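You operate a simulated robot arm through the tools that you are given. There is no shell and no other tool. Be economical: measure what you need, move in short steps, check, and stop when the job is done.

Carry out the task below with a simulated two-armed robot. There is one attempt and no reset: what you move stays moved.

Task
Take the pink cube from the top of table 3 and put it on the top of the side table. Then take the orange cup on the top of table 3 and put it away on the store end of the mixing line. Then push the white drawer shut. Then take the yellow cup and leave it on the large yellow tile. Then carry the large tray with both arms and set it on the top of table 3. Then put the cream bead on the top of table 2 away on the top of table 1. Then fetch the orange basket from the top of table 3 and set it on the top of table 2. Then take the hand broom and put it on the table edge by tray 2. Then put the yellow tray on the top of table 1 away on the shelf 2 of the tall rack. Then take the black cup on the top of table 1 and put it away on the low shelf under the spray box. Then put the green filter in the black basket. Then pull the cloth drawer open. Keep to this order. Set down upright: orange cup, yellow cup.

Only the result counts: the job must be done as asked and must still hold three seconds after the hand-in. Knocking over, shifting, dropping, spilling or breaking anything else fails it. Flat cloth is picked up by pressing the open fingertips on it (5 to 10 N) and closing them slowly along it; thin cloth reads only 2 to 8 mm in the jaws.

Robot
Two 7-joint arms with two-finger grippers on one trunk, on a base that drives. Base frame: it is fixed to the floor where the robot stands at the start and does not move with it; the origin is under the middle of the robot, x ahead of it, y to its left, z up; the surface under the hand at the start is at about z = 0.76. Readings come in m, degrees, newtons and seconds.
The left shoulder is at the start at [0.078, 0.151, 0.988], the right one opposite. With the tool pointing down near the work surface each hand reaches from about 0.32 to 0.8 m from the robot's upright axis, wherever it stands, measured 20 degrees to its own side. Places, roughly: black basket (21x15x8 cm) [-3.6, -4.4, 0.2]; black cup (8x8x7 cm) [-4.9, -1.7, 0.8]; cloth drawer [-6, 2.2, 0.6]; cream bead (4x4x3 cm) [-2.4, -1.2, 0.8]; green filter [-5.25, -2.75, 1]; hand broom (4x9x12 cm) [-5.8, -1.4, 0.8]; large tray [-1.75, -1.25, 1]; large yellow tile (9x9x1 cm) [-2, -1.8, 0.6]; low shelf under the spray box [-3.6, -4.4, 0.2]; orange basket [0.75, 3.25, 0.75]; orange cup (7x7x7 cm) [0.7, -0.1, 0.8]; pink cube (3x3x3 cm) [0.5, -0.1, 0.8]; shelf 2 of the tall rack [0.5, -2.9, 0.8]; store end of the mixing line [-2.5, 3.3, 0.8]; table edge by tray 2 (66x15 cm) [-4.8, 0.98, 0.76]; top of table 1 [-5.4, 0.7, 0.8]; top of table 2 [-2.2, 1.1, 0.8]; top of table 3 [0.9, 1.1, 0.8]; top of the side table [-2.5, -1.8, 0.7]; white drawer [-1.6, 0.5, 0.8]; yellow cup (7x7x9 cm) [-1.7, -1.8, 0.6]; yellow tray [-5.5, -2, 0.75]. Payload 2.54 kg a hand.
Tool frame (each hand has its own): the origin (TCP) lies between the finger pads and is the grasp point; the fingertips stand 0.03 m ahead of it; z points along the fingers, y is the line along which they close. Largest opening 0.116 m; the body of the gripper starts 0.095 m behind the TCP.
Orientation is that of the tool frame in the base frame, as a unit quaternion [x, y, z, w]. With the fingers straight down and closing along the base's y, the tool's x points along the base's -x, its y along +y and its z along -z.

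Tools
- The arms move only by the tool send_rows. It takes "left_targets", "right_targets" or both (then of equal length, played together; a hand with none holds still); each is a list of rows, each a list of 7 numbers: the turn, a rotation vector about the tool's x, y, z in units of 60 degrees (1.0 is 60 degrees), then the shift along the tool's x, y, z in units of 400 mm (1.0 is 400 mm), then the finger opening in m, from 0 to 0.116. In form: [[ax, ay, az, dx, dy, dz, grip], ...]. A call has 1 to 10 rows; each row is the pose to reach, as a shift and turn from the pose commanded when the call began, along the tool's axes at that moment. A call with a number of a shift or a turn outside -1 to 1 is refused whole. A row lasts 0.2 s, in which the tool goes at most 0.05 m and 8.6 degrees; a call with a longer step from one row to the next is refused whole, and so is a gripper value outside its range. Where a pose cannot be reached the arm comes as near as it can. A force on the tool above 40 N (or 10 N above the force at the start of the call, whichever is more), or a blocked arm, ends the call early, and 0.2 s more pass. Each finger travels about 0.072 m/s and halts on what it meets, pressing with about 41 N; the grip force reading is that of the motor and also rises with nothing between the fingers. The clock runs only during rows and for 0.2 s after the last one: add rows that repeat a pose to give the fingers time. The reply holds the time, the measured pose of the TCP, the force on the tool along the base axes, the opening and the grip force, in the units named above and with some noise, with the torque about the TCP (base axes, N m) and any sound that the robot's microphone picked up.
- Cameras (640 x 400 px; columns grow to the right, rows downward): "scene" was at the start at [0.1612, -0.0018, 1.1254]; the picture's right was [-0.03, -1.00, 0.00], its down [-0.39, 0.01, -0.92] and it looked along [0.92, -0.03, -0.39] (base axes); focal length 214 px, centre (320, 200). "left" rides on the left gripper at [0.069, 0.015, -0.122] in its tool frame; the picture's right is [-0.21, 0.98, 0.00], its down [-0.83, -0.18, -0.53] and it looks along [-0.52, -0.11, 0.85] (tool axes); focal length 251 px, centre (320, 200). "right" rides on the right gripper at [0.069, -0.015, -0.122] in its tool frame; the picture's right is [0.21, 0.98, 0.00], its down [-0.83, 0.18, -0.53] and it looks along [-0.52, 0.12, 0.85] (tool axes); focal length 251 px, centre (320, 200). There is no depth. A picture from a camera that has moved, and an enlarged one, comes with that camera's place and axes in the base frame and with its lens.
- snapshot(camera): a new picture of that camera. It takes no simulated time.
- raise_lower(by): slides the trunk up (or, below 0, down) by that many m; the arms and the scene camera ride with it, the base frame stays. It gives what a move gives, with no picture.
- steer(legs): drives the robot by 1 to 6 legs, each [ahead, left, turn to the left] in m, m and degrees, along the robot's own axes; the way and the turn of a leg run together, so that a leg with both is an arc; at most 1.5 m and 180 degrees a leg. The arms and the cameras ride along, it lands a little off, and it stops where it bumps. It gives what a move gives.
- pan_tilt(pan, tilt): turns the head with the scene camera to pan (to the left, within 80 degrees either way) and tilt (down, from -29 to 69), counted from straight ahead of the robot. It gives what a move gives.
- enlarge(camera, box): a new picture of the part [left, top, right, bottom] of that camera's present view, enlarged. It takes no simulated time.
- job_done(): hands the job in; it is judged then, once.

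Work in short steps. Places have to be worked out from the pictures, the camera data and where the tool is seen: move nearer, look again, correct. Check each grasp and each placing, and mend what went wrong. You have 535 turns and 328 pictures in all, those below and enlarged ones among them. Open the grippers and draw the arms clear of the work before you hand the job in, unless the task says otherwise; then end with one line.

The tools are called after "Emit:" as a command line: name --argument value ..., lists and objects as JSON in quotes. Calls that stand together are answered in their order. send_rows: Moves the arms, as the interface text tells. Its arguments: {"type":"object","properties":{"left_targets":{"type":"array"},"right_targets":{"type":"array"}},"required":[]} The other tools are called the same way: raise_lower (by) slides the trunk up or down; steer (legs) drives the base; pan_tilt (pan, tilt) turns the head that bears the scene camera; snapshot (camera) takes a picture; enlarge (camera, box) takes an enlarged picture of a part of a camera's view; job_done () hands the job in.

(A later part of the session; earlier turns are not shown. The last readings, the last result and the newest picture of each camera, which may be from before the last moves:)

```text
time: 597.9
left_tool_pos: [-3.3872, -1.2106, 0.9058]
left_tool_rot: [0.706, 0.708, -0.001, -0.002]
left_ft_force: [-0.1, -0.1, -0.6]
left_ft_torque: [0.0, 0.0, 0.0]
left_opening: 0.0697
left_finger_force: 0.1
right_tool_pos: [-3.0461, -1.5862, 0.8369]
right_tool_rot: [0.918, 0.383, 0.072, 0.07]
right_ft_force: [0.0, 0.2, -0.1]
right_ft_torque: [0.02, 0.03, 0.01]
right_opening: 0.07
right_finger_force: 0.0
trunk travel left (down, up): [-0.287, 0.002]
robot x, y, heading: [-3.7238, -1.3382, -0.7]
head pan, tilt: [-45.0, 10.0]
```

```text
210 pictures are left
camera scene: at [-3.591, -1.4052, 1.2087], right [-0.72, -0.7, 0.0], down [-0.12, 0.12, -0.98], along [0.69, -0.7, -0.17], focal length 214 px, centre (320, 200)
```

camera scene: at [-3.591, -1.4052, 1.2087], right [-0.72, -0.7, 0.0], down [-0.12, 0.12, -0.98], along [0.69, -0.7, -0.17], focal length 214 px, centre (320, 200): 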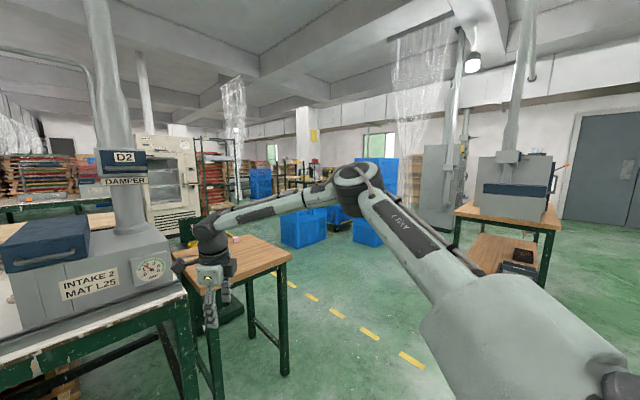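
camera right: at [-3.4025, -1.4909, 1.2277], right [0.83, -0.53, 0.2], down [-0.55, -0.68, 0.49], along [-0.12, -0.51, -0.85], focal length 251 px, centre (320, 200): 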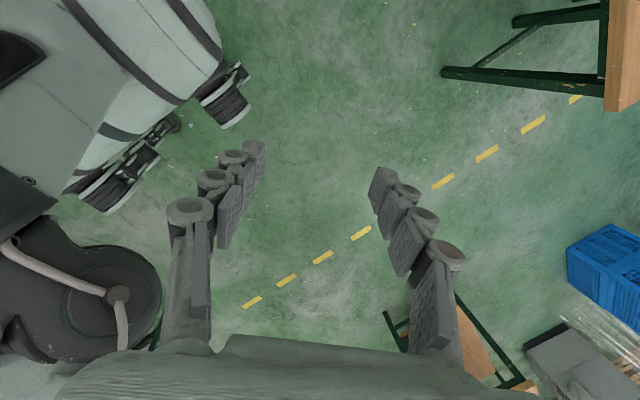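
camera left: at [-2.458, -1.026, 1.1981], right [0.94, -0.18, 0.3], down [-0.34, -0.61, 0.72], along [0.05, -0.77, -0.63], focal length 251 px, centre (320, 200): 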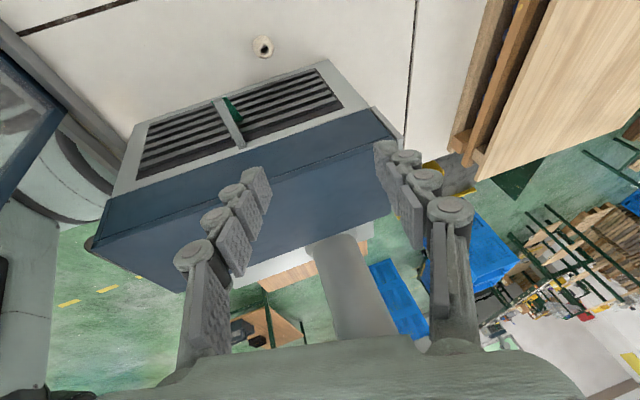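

At yaw 135° the arm needs the target at about (0.67, -0.25) relative, which works with a stand at (-3.085, -0.83), heading -6°. Rehearse the vertical path too: down to 0.80, then up to 1.09.

Emit:
send_rows --right_targets '[[0, 0, 0, -0.007, -0.017, 0.09, 0.07], [0, 0, 0, 0.007, 0.017, -0.02, 0.07], [0, 0, 0, 0.014, 0.034, -0.13, 0.07], [0, 0, 0, 0.021, 0.051, -0.24, 0.07], [0, 0, 0, 0.028, 0.068, -0.35, 0.07], [0, 0, 0, 0.035, 0.085, -0.46, 0.07], [0, 0, 0, 0.042, 0.102, -0.57, 0.07], [0, 0, 0, 0.049, 0.117, -0.64, 0.07]]'

Emit:
snapshot --camera "scene"

```text
time: 599.6
left_tool_pos: [-3.3863, -1.2098, 0.9064]
left_tool_rot: [0.706, 0.708, -0.001, -0.002]
left_ft_force: [-1.2, 0.0, 0.6]
left_ft_torque: [-0.01, 0.02, 0.0]
left_opening: 0.0702
left_finger_force: 0.0
right_tool_pos: [-3.0597, -1.611, 1.0861]
right_tool_rot: [0.92, 0.378, 0.072, 0.075]
right_ft_force: [0.0, -0.6, 0.1]
right_ft_torque: [0.01, -0.02, 0.01]
right_opening: 0.0701
right_finger_force: 0.1
right hand out of reach, approached as far as the arm can: row 1, 7, 8
trunk travel left (down, up): [-0.287, 0.002]
robot x, y, heading: [-3.7268, -1.3358, -0.7]
head pan, tilt: [-45.0, 10.0]
```

```text
209 pictures are left
camera scene: at [-3.5912, -1.4054, 1.2087], right [-0.72, -0.7, 0.0], down [-0.12, 0.12, -0.98], along [0.69, -0.7, -0.17], focal length 214 px, centre (320, 200)
```

scene: 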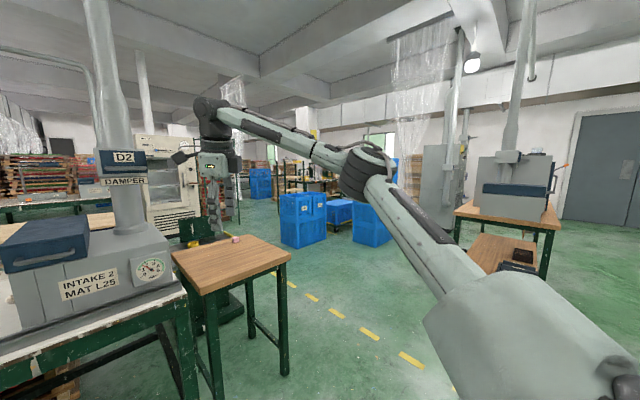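

The right arm path works. Raise and tuck the left hand, then drive in: strafe, turn -5°, forward.

Emit:
send_rows --left_targets '[[0, 0, 0, 0, 0, -0.12, 0.07], [0, 0, 0, 0.02, 0, -0.24, 0.07], [0, 0, 0, 0.08, 0, -0.34, 0.07], [0, 0, 0, 0.14, -0.02, -0.44, 0.07], [0, 0, 0, 0.2, -0.04, -0.54, 0.07], [0, 0, 0, 0.26, -0.06, -0.6, 0.07]]'

Emit:
steer --legs '[[0, 0.5, 0], [0, 0, -5.3], [0.3, 0, 0]]'

Emit:
pan_tilt --pan -20 --tilt 30

Emit:
snapshot --camera "scene"

```text
time: 601.0
left_tool_pos: [-3.4106, -1.1078, 1.1453]
left_tool_rot: [0.707, 0.707, -0.002, -0.002]
left_ft_force: [-0.1, -0.3, -0.5]
left_ft_torque: [-0.02, 0.01, 0.03]
left_opening: 0.07
left_finger_force: 0.1
right_tool_pos: [-3.06, -1.6098, 1.0869]
right_tool_rot: [0.92, 0.377, 0.073, 0.076]
right_ft_force: [0.1, 0.4, -0.1]
right_ft_torque: [-0.03, -0.01, -0.01]
right_opening: 0.0701
right_finger_force: 0.0
trunk travel left (down, up): [-0.287, 0.002]
robot x, y, heading: [-3.7229, -1.3384, -0.9]
head pan, tilt: [-45.0, 10.0]
```

```text
time: 608.6
left_tool_pos: [-3.089, -0.6611, 1.1452]
left_tool_rot: [0.736, 0.677, -0.001, -0.002]
left_ft_force: [-0.2, -0.7, -1.4]
left_ft_torque: [-0.01, 0.03, 0.02]
left_opening: 0.0699
left_finger_force: 0.1
right_tool_pos: [-2.7846, -1.1913, 1.0862]
right_tool_rot: [0.936, 0.338, 0.069, 0.077]
right_ft_force: [0.3, -0.8, 0.0]
right_ft_torque: [0.01, 0.01, -0.02]
right_opening: 0.0701
right_finger_force: 0.0
trunk travel left (down, up): [-0.287, 0.002]
robot x, y, heading: [-3.4206, -0.8608, -5.7]
head pan, tilt: [-45.0, 10.0]
```

```text
time: 609.5
left_tool_pos: [-3.0905, -0.6599, 1.146]
left_tool_rot: [0.736, 0.677, -0.001, -0.003]
left_ft_force: [0.6, 0.1, 0.1]
left_ft_torque: [-0.05, -0.04, 0.04]
left_opening: 0.0698
left_finger_force: 0.1
right_tool_pos: [-2.7851, -1.1921, 1.0865]
right_tool_rot: [0.936, 0.337, 0.069, 0.079]
right_ft_force: [0.0, -0.6, 0.4]
right_ft_torque: [0.0, 0.03, -0.02]
right_opening: 0.0703
right_finger_force: 0.0
trunk travel left (down, up): [-0.287, 0.002]
robot x, y, heading: [-3.4235, -0.8613, -5.7]
head pan, tilt: [-20.0, 30.0]
```

```text
208 pictures are left
camera scene: at [-3.2741, -0.9077, 1.1764], right [-0.43, -0.9, 0.0], down [-0.45, 0.22, -0.87], along [0.78, -0.38, -0.5], focal length 214 px, centre (320, 200)
```

scene: 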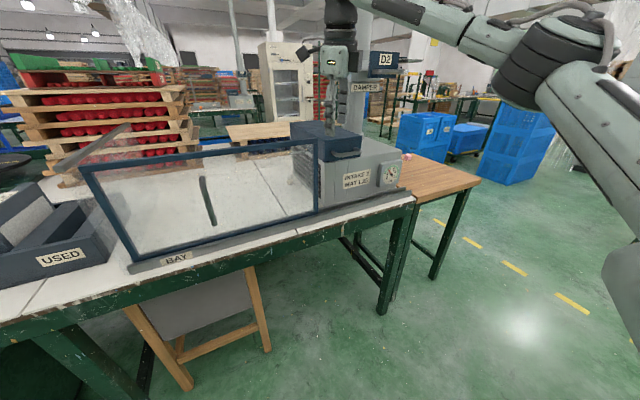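

Strafe left 0.075 so the hand lines up, then forward 0.33.

Emit:
steer --legs '[[0, 0.075, 0], [0.33, 0, 0]]'

Emit:
snapshot --camera "right"

Emit:
snapshot --camera "scene"

```text
time: 612.6
left_tool_pos: [-2.7533, -0.6202, 1.1454]
left_tool_rot: [0.737, 0.676, 0.0, -0.002]
left_ft_force: [0.7, 0.4, 0.1]
left_ft_torque: [-0.02, 0.05, -0.02]
left_opening: 0.0698
left_finger_force: 0.0
right_tool_pos: [-2.4499, -1.15, 1.0857]
right_tool_rot: [0.936, 0.336, 0.069, 0.078]
right_ft_force: [-0.4, 0.5, 0.1]
right_ft_torque: [-0.02, 0.03, -0.02]
right_opening: 0.0697
right_finger_force: 0.0
trunk travel left (down, up): [-0.287, 0.002]
robot x, y, heading: [-3.0865, -0.8256, -5.8]
head pan, tilt: [-20.0, 30.0]
```

```text
207 pictures are left
camera right: at [-2.4284, -1.0837, 1.2063], right [0.77, -0.61, 0.2], down [-0.62, -0.61, 0.49], along [-0.17, -0.51, -0.84], focal length 251 px, centre (320, 200)
```

right: 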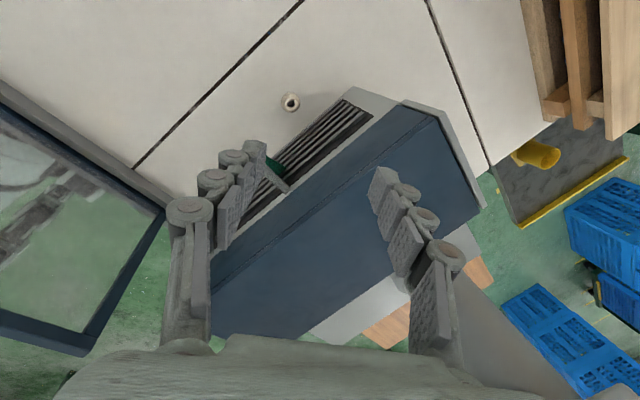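

```text
206 pictures are left
camera scene: at [-2.9381, -0.8667, 1.1763], right [-0.43, -0.9, 0.0], down [-0.45, 0.22, -0.87], along [0.78, -0.38, -0.5], focal length 214 px, centre (320, 200)
```

scene: 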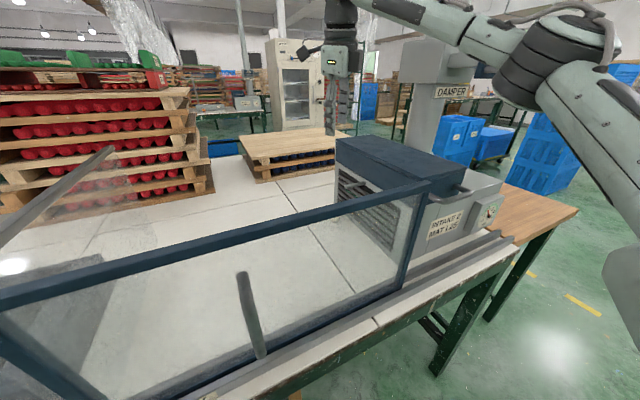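

Lined up: bead at [-2.44, -1.162], and the lever is 3 cm clear of the north-west finger. Descend two-thirds of the way and check.

Emit:
send_rows --right_targets '[[0, 0, 0, -0.008, -0.018, 0.11, 0.07], [0, 0, 0, -0.016, -0.036, 0.22, 0.07], [0, 0, 0, -0.024, -0.054, 0.33, 0.07], [0, 0, 0, -0.032, -0.072, 0.43, 0.07]]'

Emit:
snapshot --camera "right"

Emit:
snapshot --camera "scene"

```text
time: 613.6
left_tool_pos: [-2.7542, -0.6195, 1.1452]
left_tool_rot: [0.737, 0.676, 0.0, -0.002]
left_ft_force: [1.4, -0.4, 0.5]
left_ft_torque: [0.02, 0.03, 0.0]
left_opening: 0.0699
left_finger_force: 0.0
right_tool_pos: [-2.446, -1.1541, 0.911]
right_tool_rot: [0.936, 0.336, 0.069, 0.079]
right_ft_force: [-0.2, 0.0, 0.2]
right_ft_torque: [0.02, -0.03, -0.02]
right_opening: 0.0702
right_finger_force: 0.0
trunk travel left (down, up): [-0.287, 0.002]
robot x, y, heading: [-3.0881, -0.8193, -5.7]
head pan, tilt: [-20.0, 30.0]
```

```text
205 pictures are left
camera right: at [-2.4246, -1.0866, 1.0313], right [0.77, -0.61, 0.2], down [-0.62, -0.61, 0.49], along [-0.17, -0.51, -0.85], focal length 251 px, centre (320, 200)
```

right: 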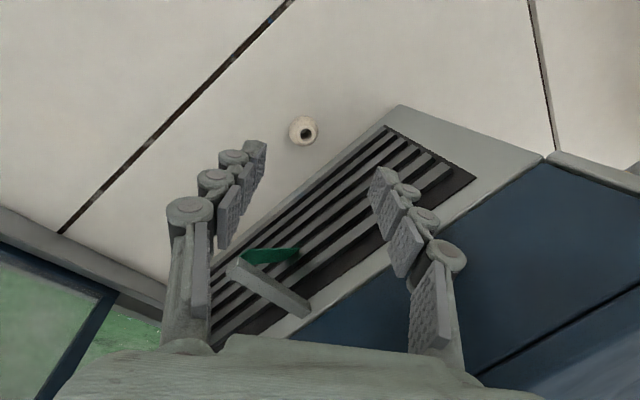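

```text
204 pictures are left
camera scene: at [-2.9383, -0.8667, 1.1763], right [-0.43, -0.9, 0.0], down [-0.45, 0.22, -0.87], along [0.78, -0.38, -0.5], focal length 214 px, centre (320, 200)
```

scene: 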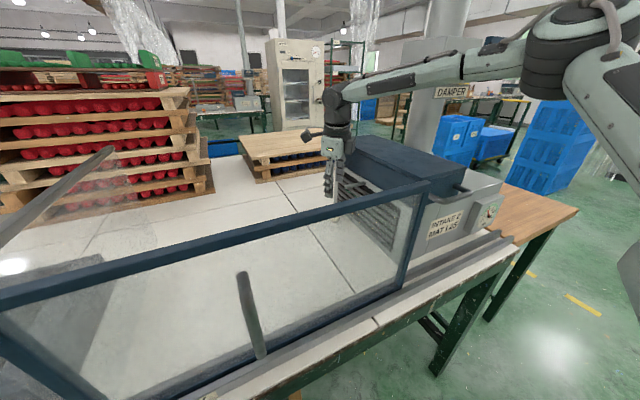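

All clear. Descend the rest to TCP z≈0.799 and close on the bead.

Emit:
send_rows --right_targets '[[0, 0, 0, -0.006, -0.014, 0.1, 0.07], [0, 0, 0, -0.012, -0.028, 0.19, 0.07], [0, 0, 0, -0.0185, -0.042, 0.275, 0.07], [0, 0, 0, -0.0185, -0.042, 0.275, 0.05], [0, 0, 0, -0.0185, -0.042, 0.275, 0.035], [0, 0, 0, -0.0185, -0.042, 0.275, 0.025], [0, 0, 0, -0.0185, -0.042, 0.275, 0.02], [0, 0, 0, -0.0185, -0.042, 0.275, 0.02]]'

Emit:
snapshot --camera "right"

```text
time: 615.4
left_tool_pos: [-2.755, -0.6202, 1.1454]
left_tool_rot: [0.737, 0.676, -0.001, -0.001]
left_ft_force: [0.1, -0.4, -0.6]
left_ft_torque: [0.02, 0.0, 0.03]
left_opening: 0.0702
left_finger_force: 0.0
right_tool_pos: [-2.4419, -1.1556, 0.8001]
right_tool_rot: [0.936, 0.337, 0.07, 0.078]
right_ft_force: [0.5, 0.2, 0.4]
right_ft_torque: [-0.02, 0.0, -0.03]
right_opening: 0.0283
right_finger_force: 40.5
trunk travel left (down, up): [-0.287, 0.002]
robot x, y, heading: [-3.0872, -0.8224, -5.7]
head pan, tilt: [-20.0, 30.0]
```

```text
203 pictures are left
camera right: at [-2.4199, -1.0881, 0.9209], right [0.77, -0.61, 0.2], down [-0.62, -0.61, 0.49], along [-0.17, -0.51, -0.84], focal length 251 px, centre (320, 200)
```

right: 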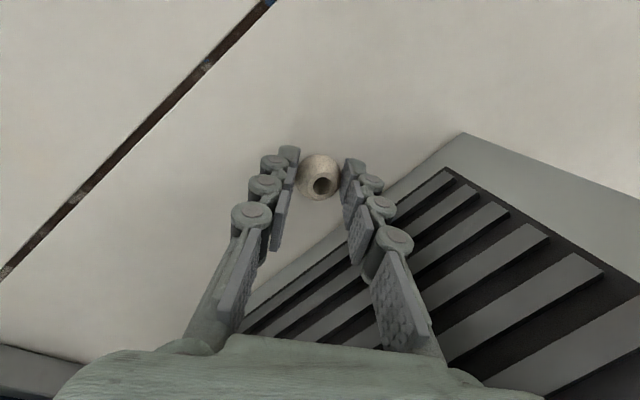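

The bead is gripped at 28 mm. Retrace the path straight up.

Emit:
send_rows --right_targets '[[0, 0, 0, 0.007, 0.017, -0.09, 0.02], [0, 0, 0, 0.015, 0.037, -0.19, 0.02], [0, 0, 0, 0.023, 0.057, -0.29, 0.02], [0, 0, 0, 0.031, 0.077, -0.39, 0.02], [0, 0, 0, 0.039, 0.097, -0.49, 0.02], [0, 0, 0, 0.047, 0.117, -0.6, 0.02], [0, 0, 0, 0.055, 0.1375, -0.71, 0.02]]'

Emit:
snapshot --camera "right"

```text
time: 617.0
left_tool_pos: [-2.7524, -0.6198, 1.1449]
left_tool_rot: [0.736, 0.676, 0.0, -0.003]
left_ft_force: [0.6, -0.8, -0.1]
left_ft_torque: [0.0, 0.01, 0.01]
left_opening: 0.0699
left_finger_force: 0.0
right_tool_pos: [-2.4444, -1.1597, 1.0892]
right_tool_rot: [0.936, 0.336, 0.068, 0.079]
right_ft_force: [-0.8, 0.6, 1.5]
right_ft_torque: [0.02, 0.03, 0.01]
right_opening: 0.0287
right_finger_force: 41.4
right hand out of reach, approached as far as the arm can: row 7
trunk travel left (down, up): [-0.287, 0.002]
robot x, y, heading: [-3.0894, -0.8267, -5.8]
head pan, tilt: [-20.0, 30.0]
```

```text
202 pictures are left
camera right: at [-2.4228, -1.0929, 1.2098], right [0.77, -0.61, 0.2], down [-0.62, -0.61, 0.5], along [-0.18, -0.51, -0.84], focal length 251 px, centre (320, 200)
```

right: 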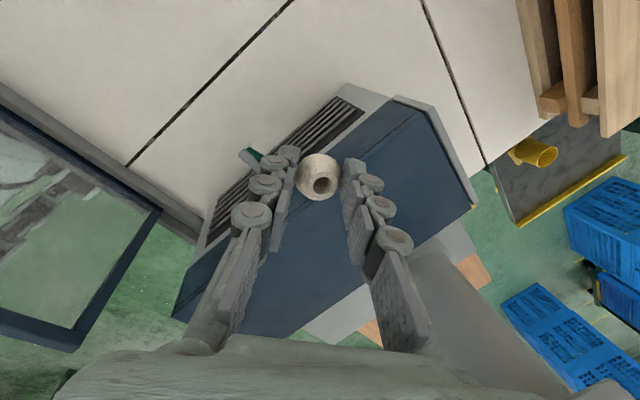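

The bead is held. Back away from table 2 and turn to look at table 1.

Emit:
steer --legs '[[-0.75, 0, 0], [0, 0, -174]]'

Emit:
pan_tilt --pan 0 --tilt 15

Emit:
snapshot --camera "scene"

Emit:
snapshot --camera "right"

```text
time: 628.2
left_tool_pos: [-4.1208, -1.0037, 1.1451]
left_tool_rot: [0.732, -0.681, 0.002, -0.001]
left_ft_force: [-0.6, -0.1, 0.2]
left_ft_torque: [0.0, 0.04, 0.0]
left_opening: 0.07
left_finger_force: 0.1
right_tool_pos: [-4.5095, -0.5185, 1.0892]
right_tool_rot: [-0.409, 0.906, 0.073, -0.075]
right_ft_force: [-0.4, -0.4, -0.2]
right_ft_torque: [-0.01, 0.01, 0.03]
right_opening: 0.0285
right_finger_force: 41.5
trunk travel left (down, up): [-0.287, 0.002]
robot x, y, heading: [-3.8216, -0.7521, -176.7]
head pan, tilt: [-20.0, 30.0]
```

```text
time: 629.1
left_tool_pos: [-4.1207, -1.0027, 1.1441]
left_tool_rot: [0.732, -0.681, 0.002, -0.001]
left_ft_force: [-0.7, 0.6, -0.1]
left_ft_torque: [-0.02, -0.03, -0.01]
left_opening: 0.0701
left_finger_force: 0.1
right_tool_pos: [-4.5107, -0.5179, 1.0894]
right_tool_rot: [-0.409, 0.907, 0.073, -0.075]
right_ft_force: [-0.7, 0.1, -0.2]
right_ft_torque: [-0.03, -0.01, 0.01]
right_opening: 0.0284
right_finger_force: 41.7
trunk travel left (down, up): [-0.287, 0.002]
robot x, y, heading: [-3.8211, -0.7523, -176.9]
head pan, tilt: [0.0, 15.0]
```

```text
201 pictures are left
camera scene: at [-3.9822, -0.7588, 1.2005], right [-0.06, 1.0, 0.0], down [0.26, 0.01, -0.97], along [-0.96, -0.05, -0.26], focal length 214 px, centre (320, 200)
```

scene: 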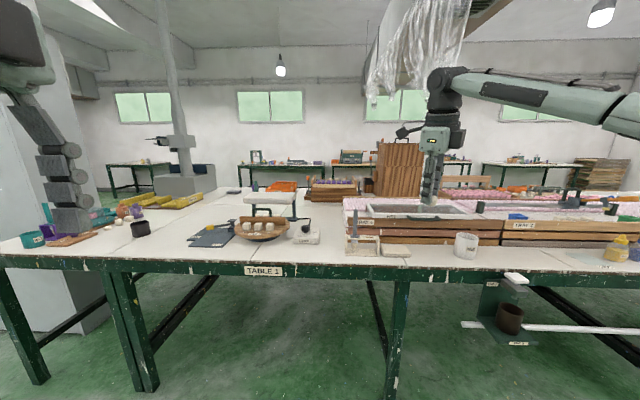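

```text
200 pictures are left
camera right: at [-4.5204, -0.5904, 1.2103], right [-0.85, 0.48, 0.2], down [0.51, 0.7, 0.49], along [0.09, 0.53, -0.84], focal length 251 px, centre (320, 200)
```

right: 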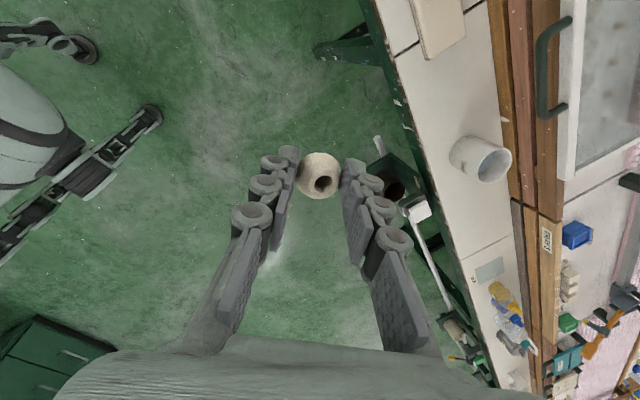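

The bead is held. Table 1 is crowded, so I'll zoom into the near strip to choose a free spot.

Emit:
enlarge --camera "scene" --box '[100, 170, 420, 290]'

```text
2.00 times, centred on (260, 230) of scene
camera zoom: at [-3.9822, -0.7588, 1.2005], right [-0.06, 1.0, 0.0], down [0.26, 0.01, -0.97], along [-0.96, -0.05, -0.26], focal length 429 px, centre (440, 140)
```

zoom: 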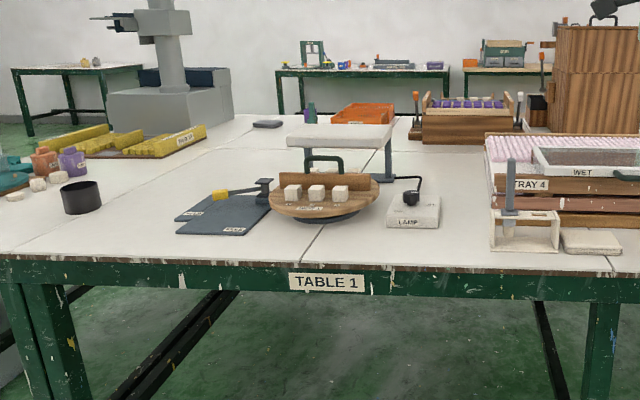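

The gap between the lamp and the tube stand at about [-4.83, -0.765] is free. Drive so the hand hangs above it.

Emit:
steer --legs '[[0.33, 0.235, 0]]'

Emit:
snapshot --camera "right"

Emit:
snapshot --camera "scene"

```text
time: 631.9
left_tool_pos: [-4.4376, -1.2555, 1.1466]
left_tool_rot: [0.733, -0.681, 0.002, -0.001]
left_ft_force: [0.4, -0.4, 0.1]
left_ft_torque: [0.02, 0.0, -0.02]
left_opening: 0.0699
left_finger_force: 0.1
right_tool_pos: [-4.8298, -0.7736, 1.0889]
right_tool_rot: [-0.41, 0.906, 0.072, -0.075]
right_ft_force: [-0.4, 0.4, -0.1]
right_ft_torque: [-0.03, -0.03, 0.0]
right_opening: 0.0281
right_finger_force: 40.9
trunk travel left (down, up): [-0.287, 0.002]
robot x, y, heading: [-4.1374, -1.003, -176.5]
head pan, tilt: [0.0, 15.0]
```

```text
198 pictures are left
camera right: at [-4.8393, -0.8451, 1.2102], right [-0.86, 0.48, 0.2], down [0.51, 0.7, 0.49], along [0.09, 0.53, -0.84], focal length 251 px, centre (320, 200)
```

right: 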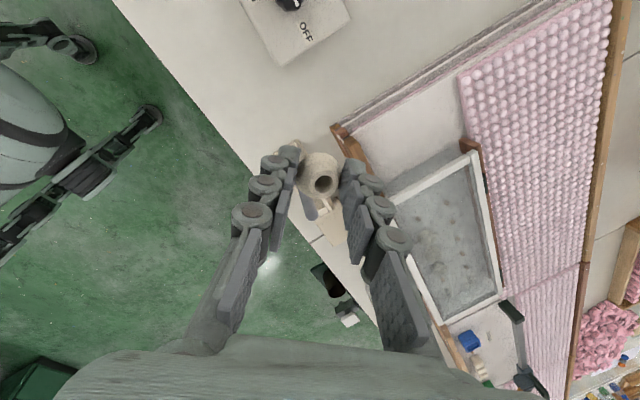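

```text
197 pictures are left
camera scene: at [-4.3004, -1.0116, 1.2005], right [-0.06, 1.0, 0.0], down [0.26, 0.02, -0.97], along [-0.96, -0.06, -0.26], focal length 214 px, centre (320, 200)
```

scene: 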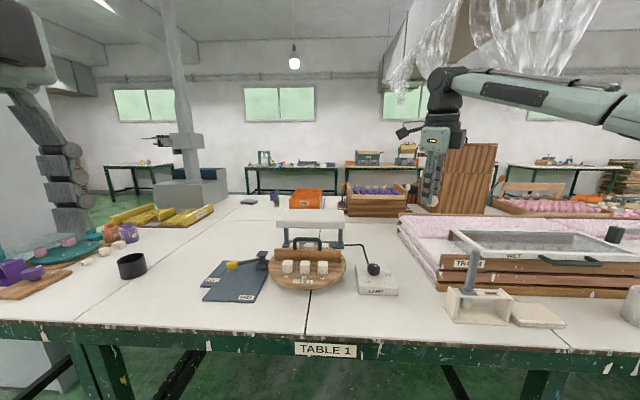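

The gap is narrow, but the strip in front of the lamp at about [-4.78, -0.84] is open. A small base shift puts the hand over it.

Emit:
steer --legs '[[-0.05, 0.07, 0]]'

Emit:
snapshot --camera "right"

```text
time: 633.3
left_tool_pos: [-4.3841, -1.3217, 1.1463]
left_tool_rot: [0.733, -0.68, 0.002, -0.001]
left_ft_force: [0.3, -0.5, 0.1]
left_ft_torque: [0.02, 0.06, -0.01]
left_opening: 0.07
left_finger_force: 0.1
right_tool_pos: [-4.7759, -0.8386, 1.0892]
right_tool_rot: [-0.41, 0.906, 0.073, -0.075]
right_ft_force: [0.8, -0.7, 0.4]
right_ft_torque: [0.04, 0.01, 0.02]
right_opening: 0.0283
right_finger_force: 41.1
trunk travel left (down, up): [-0.287, 0.002]
robot x, y, heading: [-4.0844, -1.0685, -176.6]
head pan, tilt: [0.0, 15.0]
```

```text
196 pictures are left
camera right: at [-4.7851, -0.9104, 1.2106], right [-0.85, 0.48, 0.21], down [0.51, 0.7, 0.49], along [0.09, 0.53, -0.84], focal length 251 px, centre (320, 200)
```

right: 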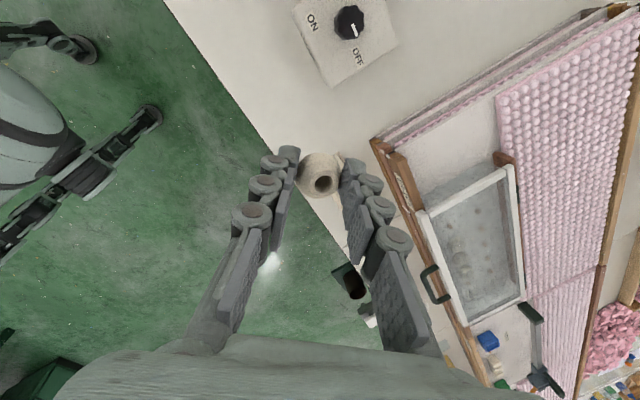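

The point below is on the table, 6 cm from the edge. Lower to z≈0.805.

Emit:
send_rows --right_targets '[[0, 0, 0, -0.008, -0.02, 0.1, 0.02], [0, 0, 0, -0.016, -0.04, 0.2, 0.02], [0, 0, 0, -0.024, -0.06, 0.3, 0.02], [0, 0, 0, -0.032, -0.08, 0.4, 0.02], [0, 0, 0, -0.04, -0.1, 0.5, 0.02], [0, 0, 0, -0.048, -0.12, 0.6, 0.02], [0, 0, 0, -0.053, -0.133, 0.67, 0.02], [0, 0, 0, -0.054, -0.137, 0.69, 0.02]]'

Emit:
snapshot --camera "right"

Emit:
snapshot --camera "scene"

```text
time: 635.1
left_tool_pos: [-4.3846, -1.3207, 1.1455]
left_tool_rot: [0.733, -0.681, 0.002, 0.0]
left_ft_force: [-0.3, -0.7, -0.2]
left_ft_torque: [0.01, 0.01, 0.02]
left_opening: 0.07
left_finger_force: 0.1
right_tool_pos: [-4.7753, -0.8366, 0.8072]
right_tool_rot: [-0.41, 0.906, 0.072, -0.075]
right_ft_force: [0.6, 1.0, -1.7]
right_ft_torque: [0.0, -0.01, 0.02]
right_opening: 0.0284
right_finger_force: 40.9
trunk travel left (down, up): [-0.287, 0.002]
robot x, y, heading: [-4.0839, -1.0686, -176.7]
head pan, tilt: [0.0, 15.0]
```

```text
195 pictures are left
camera right: at [-4.7858, -0.908, 0.9263], right [-0.86, 0.48, 0.2], down [0.51, 0.7, 0.49], along [0.09, 0.53, -0.85], focal length 251 px, centre (320, 200)
```

right: 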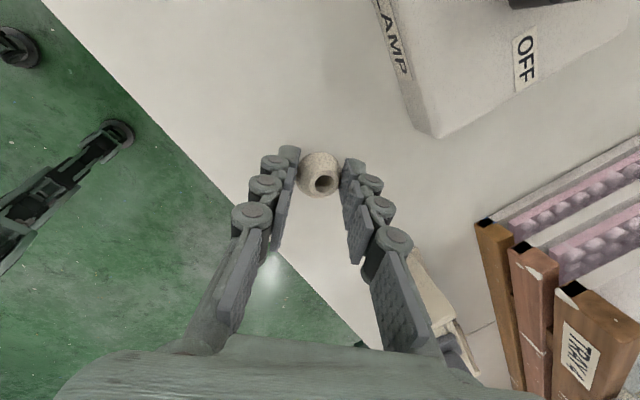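

```text
194 pictures are left
camera scene: at [-4.2466, -1.0773, 1.2006], right [-0.06, 1.0, 0.0], down [0.26, 0.02, -0.97], along [-0.96, -0.06, -0.26], focal length 214 px, centre (320, 200)
```

scene: 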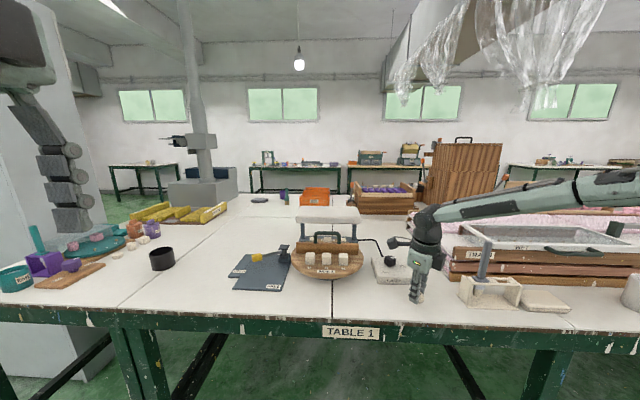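

Creep down to contact.

Emit:
send_rows --right_targets '[[0, 0, 0, -0.001, -0.002, 0.01, 0.02], [0, 0, 0, -0.002, -0.004, 0.018, 0.02], [0, 0, 0, -0.002, -0.005, 0.024, 0.02]]'

```text
time: 635.9
left_tool_pos: [-4.3829, -1.3218, 1.1473]
left_tool_rot: [0.732, -0.681, 0.001, 0.001]
left_ft_force: [0.0, -0.3, 0.3]
left_ft_torque: [-0.01, -0.01, 0.0]
left_opening: 0.0699
left_finger_force: 0.0
right_tool_pos: [-4.7766, -0.8393, 0.8008]
right_tool_rot: [-0.408, 0.907, 0.073, -0.077]
right_ft_force: [4.9, 4.1, 16.3]
right_ft_torque: [0.35, -0.04, -0.08]
right_opening: 0.0283
right_finger_force: 41.0
trunk travel left (down, up): [-0.287, 0.002]
robot x, y, heading: [-4.089, -1.0706, -176.7]
head pan, tilt: [0.0, 15.0]
```

On the table. Open slowly and lift.

Emit:
send_rows --right_targets '[[0, 0, 0, 0, 0, -0.002, 0.032], [0, 0, 0, 0, 0, -0.002, 0.038], [0, 0, 0, 0, 0, -0.002, 0.05], [0, 0, 0, 0, 0, -0.002, 0.06], [0, 0, 0, 0.006, 0.016, -0.08, 0.06], [0, 0, 0, 0.014, 0.036, -0.18, 0.06], [0, 0, 0, 0.022, 0.056, -0.28, 0.06], [0, 0, 0, 0.03, 0.076, -0.38, 0.06], [0, 0, 0, 0.038, 0.096, -0.48, 0.06], [0, 0, 0, 0.046, 0.116, -0.58, 0.06]]'

Emit:
snapshot --camera "right"

```text
time: 638.1
left_tool_pos: [-4.3841, -1.3211, 1.1453]
left_tool_rot: [0.732, -0.681, 0.003, -0.001]
left_ft_force: [0.6, -0.1, -0.1]
left_ft_torque: [0.03, -0.01, 0.01]
left_opening: 0.07
left_finger_force: 0.2
right_tool_pos: [-4.7757, -0.8398, 1.0352]
right_tool_rot: [-0.41, 0.906, 0.072, -0.074]
right_ft_force: [-0.6, 0.4, 0.1]
right_ft_torque: [0.02, 0.0, 0.02]
right_opening: 0.0603
right_finger_force: 0.1
trunk travel left (down, up): [-0.287, 0.002]
robot x, y, heading: [-4.0892, -1.0703, -176.4]
head pan, tilt: [0.0, 15.0]
```

```text
193 pictures are left
camera right: at [-4.7854, -0.9102, 1.1569], right [-0.86, 0.48, 0.2], down [0.51, 0.7, 0.49], along [0.09, 0.53, -0.85], focal length 251 px, centre (320, 200)
```

right: 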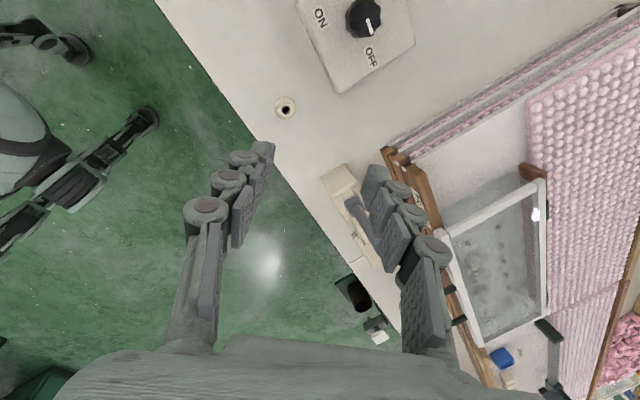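

The bead sits stably on table 1. I'll back away and restore the right wrist to its normal orientation.

Emit:
steer --legs '[[-0.5, 0, -3.4]]'

Emit:
send_rows --right_targets '[[0, 0, -0.14, 0, 0, 0, 0.07], [0, 0, -0.28, 0, 0, 0, 0.07], [0, 0, -0.42, 0, 0, 0, 0.07], [0, 0, -0.56, 0, 0, 0, 0.07], [0, 0, -0.7, 0, 0, 0, 0.07], [0, 0, -0.84, 0, 0, 0, 0.07], [0, 0, -0.98, 0, 0, 0, 0.07]]' --left_targets '[[0, 0, -0.14, 0, 0, 0, 0.07], [0, 0, -0.28, 0, 0, 0, 0.07], [0, 0, -0.42, 0, 0, 0, 0.07], [0, 0, -0.56, 0, 0, 0, 0.07], [0, 0, -0.7, 0, 0, 0, 0.07], [0, 0, -0.84, 0, 0, 0, 0.07], [0, 0, -0.98, 0, 0, 0, 0.07]]'

Emit:
send_rows --right_targets '[[0, 0, -0.14, 0, 0, 0, 0.07], [0, 0, -0.28, 0, 0, 0, 0.07], [0, 0, -0.42, 0, 0, 0, 0.07], [0, 0, -0.56, 0, 0, 0, 0.07], [0, 0, -0.7, 0, 0, 0, 0.07], [0, 0, -0.84, 0, 0, 0, 0.07], [0, 0, -0.98, 0, 0, 0, 0.07]]' --left_targets '[[0, 0, -0.14, 0, 0, 0, 0.07], [0, 0, -0.28, 0, 0, 0, 0.07], [0, 0, -0.42, 0, 0, 0, 0.07], [0, 0, -0.52, 0, 0, 0, 0.07], [0, 0, -0.52, 0, 0, 0, 0.07], [0, 0, -0.52, 0, 0, 0, 0.07], [0, 0, -0.52, 0, 0, 0, 0.07]]'

```text
time: 641.0
left_tool_pos: [-3.9076, -1.29, 1.1458]
left_tool_rot: [0.713, -0.701, 0.002, -0.001]
left_ft_force: [0.5, 0.6, -0.1]
left_ft_torque: [0.0, 0.02, 0.02]
left_opening: 0.0702
left_finger_force: 0.1
right_tool_pos: [-4.2709, -0.7856, 1.0356]
right_tool_rot: [-0.385, 0.917, 0.076, -0.074]
right_ft_force: [-0.1, 1.2, 0.7]
right_ft_torque: [-0.01, 0.0, 0.02]
right_opening: 0.06
right_finger_force: 0.0
trunk travel left (down, up): [-0.287, 0.002]
robot x, y, heading: [-3.5945, -1.0521, -180.0]
head pan, tilt: [0.0, 15.0]
```

```text
time: 642.6
left_tool_pos: [-3.9091, -1.2896, 1.1459]
left_tool_rot: [0.966, -0.259, 0.002, 0.001]
left_ft_force: [-0.7, -0.5, -0.1]
left_ft_torque: [-0.01, 0.03, -0.01]
left_opening: 0.07
left_finger_force: 0.0
right_tool_pos: [-4.2713, -0.7852, 1.0367]
right_tool_rot: [0.786, -0.61, -0.101, 0.027]
right_ft_force: [-0.1, 0.5, 0.1]
right_ft_torque: [0.03, -0.02, -0.02]
right_opening: 0.0699
right_finger_force: 0.0
trunk travel left (down, up): [-0.287, 0.002]
robot x, y, heading: [-3.5923, -1.0555, -180.1]
head pan, tilt: [0.0, 15.0]
```

```text
time: 644.2
left_tool_pos: [-3.9093, -1.2904, 1.1459]
left_tool_rot: [1.0, 0.008, 0.002, 0.0]
left_ft_force: [-0.4, -0.7, -0.1]
left_ft_torque: [-0.01, 0.04, -0.05]
left_opening: 0.07
left_finger_force: 0.0
right_tool_pos: [-4.2726, -0.7846, 1.0356]
right_tool_rot: [0.984, -0.145, -0.101, -0.025]
right_ft_force: [1.6, 0.4, -1.1]
right_ft_torque: [-0.03, -0.01, 0.0]
right_opening: 0.0699
right_finger_force: 0.0
trunk travel left (down, up): [-0.287, 0.002]
robot x, y, heading: [-3.5982, -1.0519, -180.0]
head pan, tilt: [0.0, 15.0]
```

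Straighten the right wrist and retract it, then drive north along the west aisle.

Emit:
send_rows --right_targets '[[-0.016, 0.064, -0.093, 0, 0, 0, 0.07], [-0.032, 0.128, -0.186, 0.06, 0, 0, 0.07], [-0.048, 0.193, -0.278, 0.15, 0, 0, 0.07], [-0.048, 0.193, -0.278, 0.26, 0, 0, 0.07], [-0.048, 0.193, -0.278, 0.37, 0, 0, 0.07], [-0.048, 0.193, -0.278, 0.48, 0, 0, 0.07], [-0.048, 0.193, -0.278, 0.59, 0, 0, 0.07]]'

Emit:
steer --legs '[[0, -1.4, 0], [0, -1.4, 0], [0, -1.4, 0], [0, -0.9, 0], [0, 0, 90]]'

```text
time: 645.8
left_tool_pos: [-3.9079, -1.2901, 1.1457]
left_tool_rot: [1.0, 0.009, 0.001, 0.0]
left_ft_force: [1.1, -0.6, 0.1]
left_ft_torque: [0.01, 0.0, 0.02]
left_opening: 0.0701
left_finger_force: 0.2
right_tool_pos: [-4.0481, -0.8525, 0.988]
right_tool_rot: [1.0, -0.002, -0.001, -0.001]
right_ft_force: [-0.1, -0.1, -0.4]
right_ft_torque: [0.0, 0.0, 0.02]
right_opening: 0.0704
right_finger_force: 0.0
trunk travel left (down, up): [-0.287, 0.002]
robot x, y, heading: [-3.5982, -1.0568, -179.8]
head pan, tilt: [0.0, 15.0]
```

```text
time: 698.5
left_tool_pos: [-3.3143, 3.7385, 1.1446]
left_tool_rot: [0.706, 0.709, 0.002, 0.0]
left_ft_force: [-0.3, 0.2, 0.1]
left_ft_torque: [0.01, -0.01, -0.01]
left_opening: 0.0698
left_finger_force: 0.1
right_tool_pos: [-3.7537, 3.6034, 0.987]
right_tool_rot: [0.713, 0.701, -0.002, -0.001]
right_ft_force: [-0.1, -0.5, 0.0]
right_ft_torque: [-0.04, 0.02, 0.01]
right_opening: 0.07
right_finger_force: 0.0
trunk travel left (down, up): [-0.287, 0.002]
robot x, y, heading: [-3.545, 4.0564, -90.6]
head pan, tilt: [0.0, 15.0]
```

Lift the right hand a bit and pass east along the table's north end, then look at table 3.

Emit:
send_rows --right_targets '[[0, 0, 0, 0.05, 0, -0.1, 0.07], [0, 0, 0, 0.1, 0, -0.2, 0.07], [0, 0, 0, 0.15, 0, -0.25, 0.07]]'

Emit:
steer --legs '[[-0.04, 0, 0.6], [0, 1.25, 0], [-0.05, 0, 1], [0, 1.3, 0], [0, 0, 90]]'

Emit:
pan_tilt --pan 0 --tilt 20

Emit:
snapshot --camera "scene"

```text
time: 699.3
left_tool_pos: [-3.3131, 3.7387, 1.1454]
left_tool_rot: [0.706, 0.709, 0.002, -0.001]
left_ft_force: [-1.1, 0.0, -0.4]
left_ft_torque: [-0.01, 0.04, 0.01]
left_opening: 0.0698
left_finger_force: 0.2
right_tool_pos: [-3.7521, 3.667, 1.0857]
right_tool_rot: [0.713, 0.701, 0.0, 0.0]
right_ft_force: [-0.1, -0.4, 0.3]
right_ft_torque: [-0.04, -0.01, 0.01]
right_opening: 0.0701
right_finger_force: 0.1
trunk travel left (down, up): [-0.287, 0.002]
robot x, y, heading: [-3.5482, 4.0547, -90.7]
head pan, tilt: [0.0, 15.0]
```

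```text
time: 728.7
left_tool_pos: [-0.679, 4.4032, 1.1453]
left_tool_rot: [-0.002, 1.0, 0.001, -0.002]
left_ft_force: [0.3, 0.1, 0.6]
left_ft_torque: [-0.01, 0.02, 0.04]
left_opening: 0.0699
left_finger_force: 0.1
right_tool_pos: [-0.6081, 3.9657, 1.0869]
right_tool_rot: [0.009, 1.0, -0.001, 0.0]
right_ft_force: [-0.3, 0.3, 0.6]
right_ft_torque: [-0.02, 0.0, -0.03]
right_opening: 0.0699
right_finger_force: 0.1
trunk travel left (down, up): [-0.287, 0.002]
robot x, y, heading: [-0.9931, 4.1785, -0.6]
head pan, tilt: [0.0, 15.0]
```

```text
time: 729.4
left_tool_pos: [-0.6807, 4.4054, 1.1462]
left_tool_rot: [-0.002, 1.0, 0.0, -0.002]
left_ft_force: [0.5, -0.1, -0.7]
left_ft_torque: [0.02, -0.04, -0.03]
left_opening: 0.07
left_finger_force: 0.0
right_tool_pos: [-0.6074, 3.966, 1.0866]
right_tool_rot: [0.008, 1.0, -0.001, 0.0]
right_ft_force: [0.3, 0.4, 0.4]
right_ft_torque: [0.0, 0.01, 0.0]
right_opening: 0.0698
right_finger_force: 0.0
trunk travel left (down, up): [-0.287, 0.002]
robot x, y, heading: [-0.9926, 4.1736, -0.6]
head pan, tilt: [0.0, 20.0]
```

```text
192 pictures are left
camera scene: at [-0.834, 4.1723, 1.1924], right [-0.01, -1.0, 0.0], down [-0.34, 0.0, -0.94], along [0.94, -0.01, -0.34], focal length 214 px, centre (320, 200)
```

scene: 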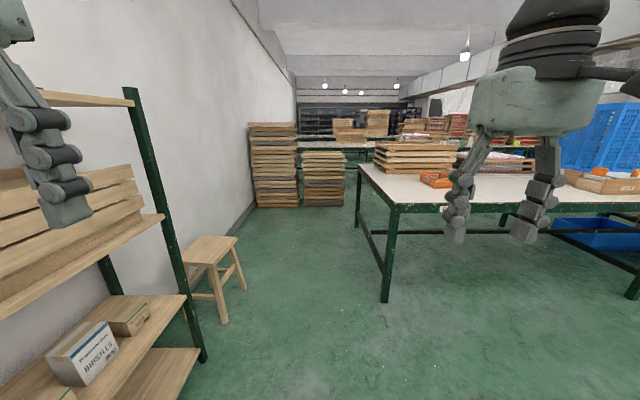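

The orange basket is at about [0.65, 3.33] on table 3's north end. Drive to its west side.

Emit:
steer --legs '[[0, -1.0, 0.6], [0.75, 0, 0]]'

Emit:
pan_tilt --pan 10 --tilt 35

Emit:
snapshot --camera "scene"

```text
time: 743.1
left_tool_pos: [0.0582, 3.3965, 1.145]
left_tool_rot: [-0.012, 1.0, 0.0, -0.001]
left_ft_force: [-0.2, -0.2, 0.2]
left_ft_torque: [0.01, -0.02, -0.02]
left_opening: 0.0701
left_finger_force: 0.0
right_tool_pos: [0.139, 2.9585, 1.0866]
right_tool_rot: [-0.001, 1.0, -0.001, -0.001]
right_ft_force: [0.3, 0.4, -0.5]
right_ft_torque: [0.01, 0.02, 0.01]
right_opening: 0.0698
right_finger_force: 0.1
trunk travel left (down, up): [-0.287, 0.002]
robot x, y, heading: [-0.2551, 3.1588, 0.9]
head pan, tilt: [0.0, 20.0]
```

```text
time: 743.9
left_tool_pos: [0.0582, 3.3961, 1.1449]
left_tool_rot: [-0.013, 1.0, 0.002, -0.002]
left_ft_force: [0.5, -0.9, -0.3]
left_ft_torque: [-0.02, -0.01, 0.01]
left_opening: 0.07
left_finger_force: 0.0
right_tool_pos: [0.139, 2.9597, 1.086]
right_tool_rot: [-0.001, 1.0, -0.001, 0.0]
right_ft_force: [-0.8, -0.2, 0.2]
right_ft_torque: [0.01, -0.01, -0.05]
right_opening: 0.0703
right_finger_force: 0.2
trunk travel left (down, up): [-0.287, 0.002]
robot x, y, heading: [-0.2547, 3.1622, 0.8]
head pan, tilt: [10.0, 35.0]
```

```text
191 pictures are left
camera scene: at [-0.0979, 3.1765, 1.1686], right [0.18, -0.98, 0.0], down [-0.56, -0.11, -0.82], along [0.81, 0.15, -0.57], focal length 214 px, centre (320, 200)
```

scene: 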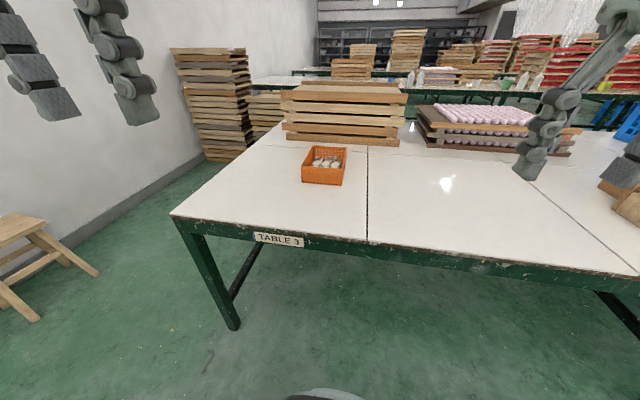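

The basket is a small orange crate with pieces inside, so I must keep it level. Zoom.

Emit:
enlarge --camera "scene" --box '[270, 120, 390, 195]'

```text
5.33 times, centred on (330, 158) of scene
camera zoom: at [-0.0979, 3.1765, 1.1686], right [0.18, -0.98, 0.0], down [-0.56, -0.11, -0.82], along [0.81, 0.15, -0.57], focal length 1144 px, centre (267, 427)
```

zoom: 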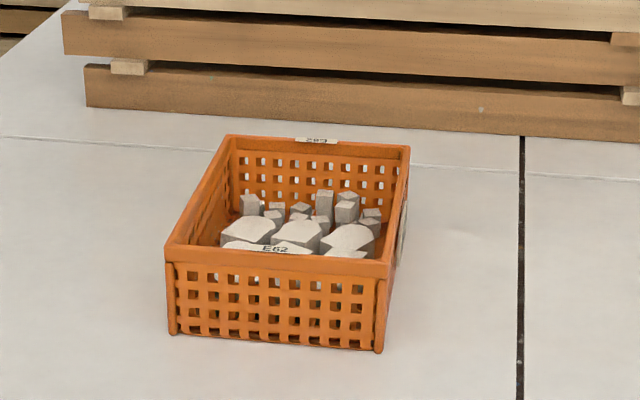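

The crate is about 23×15×6 cm with rim z≈0.816, too wide to span with one gripper. I'll grip both long side walls with two hands. First centre the robot on it and lower the trunk a bit.

Emit:
steer --legs '[[0.26, 0.135, -0.8]]'

Emit:
raise_lower --by -0.1

Emit:
send_rows --left_targets '[[0, 0, 0, -0.1, -0.06, 0.0, 0.06], [0, 0, 0, -0.2, -0.12, 0.02, 0.05], [0, 0, 0, -0.3, -0.18, 0.06, 0.05], [0, 0, 0, -0.4, -0.24, 0.1, 0.05], [0, 0, 0, -0.5, -0.3, 0.15, 0.05], [0, 0, 0, -0.6, -0.34, 0.2, 0.05]]' --right_targets '[[0, 0, 0, -0.08, 0.05, 0, 0.06], [0, 0, 0, -0.16, 0.1, 0, 0.05], [0, 0, 0, -0.24, 0.15, 0, 0.05], [0, 0, 0, -0.32, 0.2, 0.02, 0.05], [0, 0, 0, -0.4, 0.25, 0.04, 0.05], [0, 0, 0, -0.48, 0.28, 0.06, 0.05]]'

Emit:
snapshot --camera "scene"

```text
time: 745.9
left_tool_pos: [0.3188, 3.527, 1.1452]
left_tool_rot: [-0.004, 1.0, 0.001, -0.001]
left_ft_force: [-0.8, 0.6, -1.0]
left_ft_torque: [-0.02, 0.03, -0.01]
left_opening: 0.0698
left_finger_force: 0.0
right_tool_pos: [0.3931, 3.09, 1.0858]
right_tool_rot: [0.007, 1.0, -0.002, 0.001]
right_ft_force: [0.6, 0.2, 0.0]
right_ft_torque: [-0.01, 0.0, -0.02]
right_opening: 0.0697
right_finger_force: 0.0
trunk travel left (down, up): [-0.287, 0.002]
robot x, y, heading: [0.0033, 3.2938, -0.0]
head pan, tilt: [10.0, 35.0]
```

```text
time: 747.3
left_tool_pos: [0.3185, 3.5291, 1.0457]
left_tool_rot: [-0.004, 1.0, 0.0, -0.002]
left_ft_force: [0.0, 0.2, 0.0]
left_ft_torque: [0.02, -0.03, 0.02]
left_opening: 0.0695
left_finger_force: 0.1
right_tool_pos: [0.3933, 3.0901, 0.9856]
right_tool_rot: [0.006, 1.0, -0.001, 0.001]
right_ft_force: [-0.4, -0.8, -0.4]
right_ft_torque: [0.02, 0.0, 0.01]
right_opening: 0.0698
right_finger_force: 0.1
trunk travel left (down, up): [-0.187, 0.102]
robot x, y, heading: [0.0056, 3.2955, -0.2]
head pan, tilt: [10.0, 35.0]
```

```text
refused: row 5 steps farther than a row can; nothing moved
```

```text
189 pictures are left
camera scene: at [0.1595, 3.3109, 1.0687], right [0.17, -0.99, 0.0], down [-0.57, -0.1, -0.82], along [0.81, 0.14, -0.57], focal length 214 px, centre (320, 200)
```

scene: 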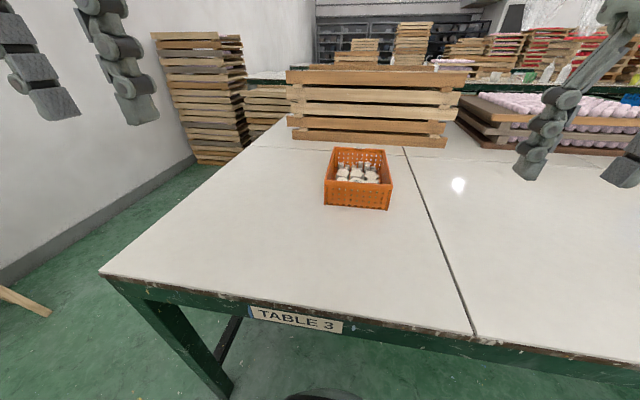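

Crate: x .58–.815, side walls at y≈3.368 and 3.225. Move the base in 5 cm and bring both hands above the walls at z≈0.93.

Emit:
steer --legs '[[0.05, 0, 0.2]]'

Emit:
send_rows --left_targets '[[0, 0, 0, -0.1, -0.05, 0.03, 0.06], [0, 0, 0, -0.2, -0.1, 0.06, 0.05], [0, 0, 0, -0.3, -0.15, 0.1, 0.05], [0, 0, 0, -0.4, -0.2, 0.14, 0.05], [0, 0, 0, -0.5, -0.25, 0.18, 0.05], [0, 0, 0, -0.6, -0.3, 0.21, 0.05], [0, 0, 0, -0.7, -0.35, 0.25, 0.05], [0, 0, 0, -0.8, -0.4, 0.29, 0.05]]' --right_targets '[[0, 0, 0, -0.077, 0.042, 0, 0.06], [0, 0, 0, -0.154, 0.084, 0, 0.05], [0, 0, 0, -0.231, 0.126, 0.02, 0.05], [0, 0, 0, -0.308, 0.168, 0.04, 0.05], [0, 0, 0, -0.385, 0.21, 0.06, 0.05], [0, 0, 0, -0.462, 0.252, 0.09, 0.05], [0, 0, 0, -0.54, 0.294, 0.12, 0.05], [0, 0, 0, -0.6175, 0.3375, 0.14, 0.05]]'

Emit:
snapshot --camera "right"

Emit:
snapshot --camera "left"

```text
time: 748.2
left_tool_pos: [0.3664, 3.5293, 1.044]
left_tool_rot: [-0.006, 1.0, 0.001, -0.002]
left_ft_force: [-0.7, 0.2, -1.0]
left_ft_torque: [0.02, 0.04, -0.02]
left_opening: 0.0704
left_finger_force: 0.1
right_tool_pos: [0.4436, 3.0907, 0.9859]
right_tool_rot: [0.004, 1.0, 0.0, 0.0]
right_ft_force: [0.5, -0.1, -0.8]
right_ft_torque: [0.02, 0.01, 0.02]
right_opening: 0.0702
right_finger_force: 0.0
trunk travel left (down, up): [-0.187, 0.102]
robot x, y, heading: [0.0521, 3.2971, 0.0]
head pan, tilt: [10.0, 35.0]
```

```text
time: 750.0
left_tool_pos: [0.6896, 3.3748, 0.9303]
left_tool_rot: [-0.006, 1.0, 0.001, -0.001]
left_ft_force: [-0.1, 0.3, 0.2]
left_ft_torque: [-0.01, 0.02, 0.01]
left_opening: 0.0504
left_finger_force: 0.1
right_tool_pos: [0.6213, 3.1506, 0.938]
right_tool_rot: [0.004, 1.0, 0.0, 0.001]
right_ft_force: [-1.0, -0.5, -0.7]
right_ft_torque: [0.0, -0.03, 0.04]
right_opening: 0.0499
right_finger_force: 0.1
right hand out of reach, approached as far as the arm can: row 5, 6, 7, 8
trunk travel left (down, up): [-0.187, 0.102]
robot x, y, heading: [0.0529, 3.2944, -0.2]
head pan, tilt: [10.0, 35.0]
```

```text
188 pictures are left
camera right: at [0.5516, 3.1349, 1.0583], right [-0.21, 0.98, 0.0], down [0.83, 0.17, 0.54], along [0.52, 0.11, -0.84], focal length 251 px, centre (320, 200)
```

right: 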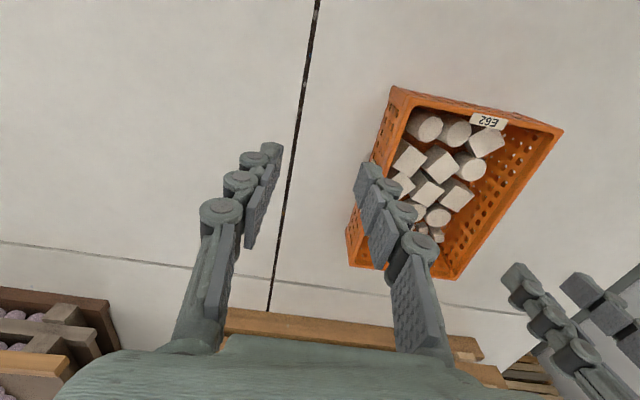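

```text
187 pictures are left
camera left: at [0.6185, 3.389, 1.0503], right [0.2, 0.98, 0.0], down [0.83, -0.17, 0.53], along [0.52, -0.11, -0.85], focal length 251 px, centre (320, 200)
```

left: 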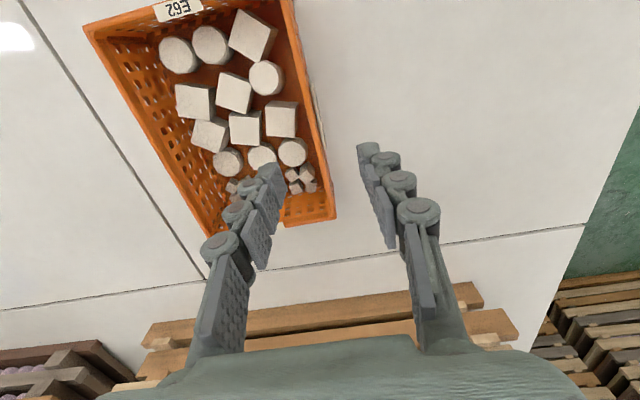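

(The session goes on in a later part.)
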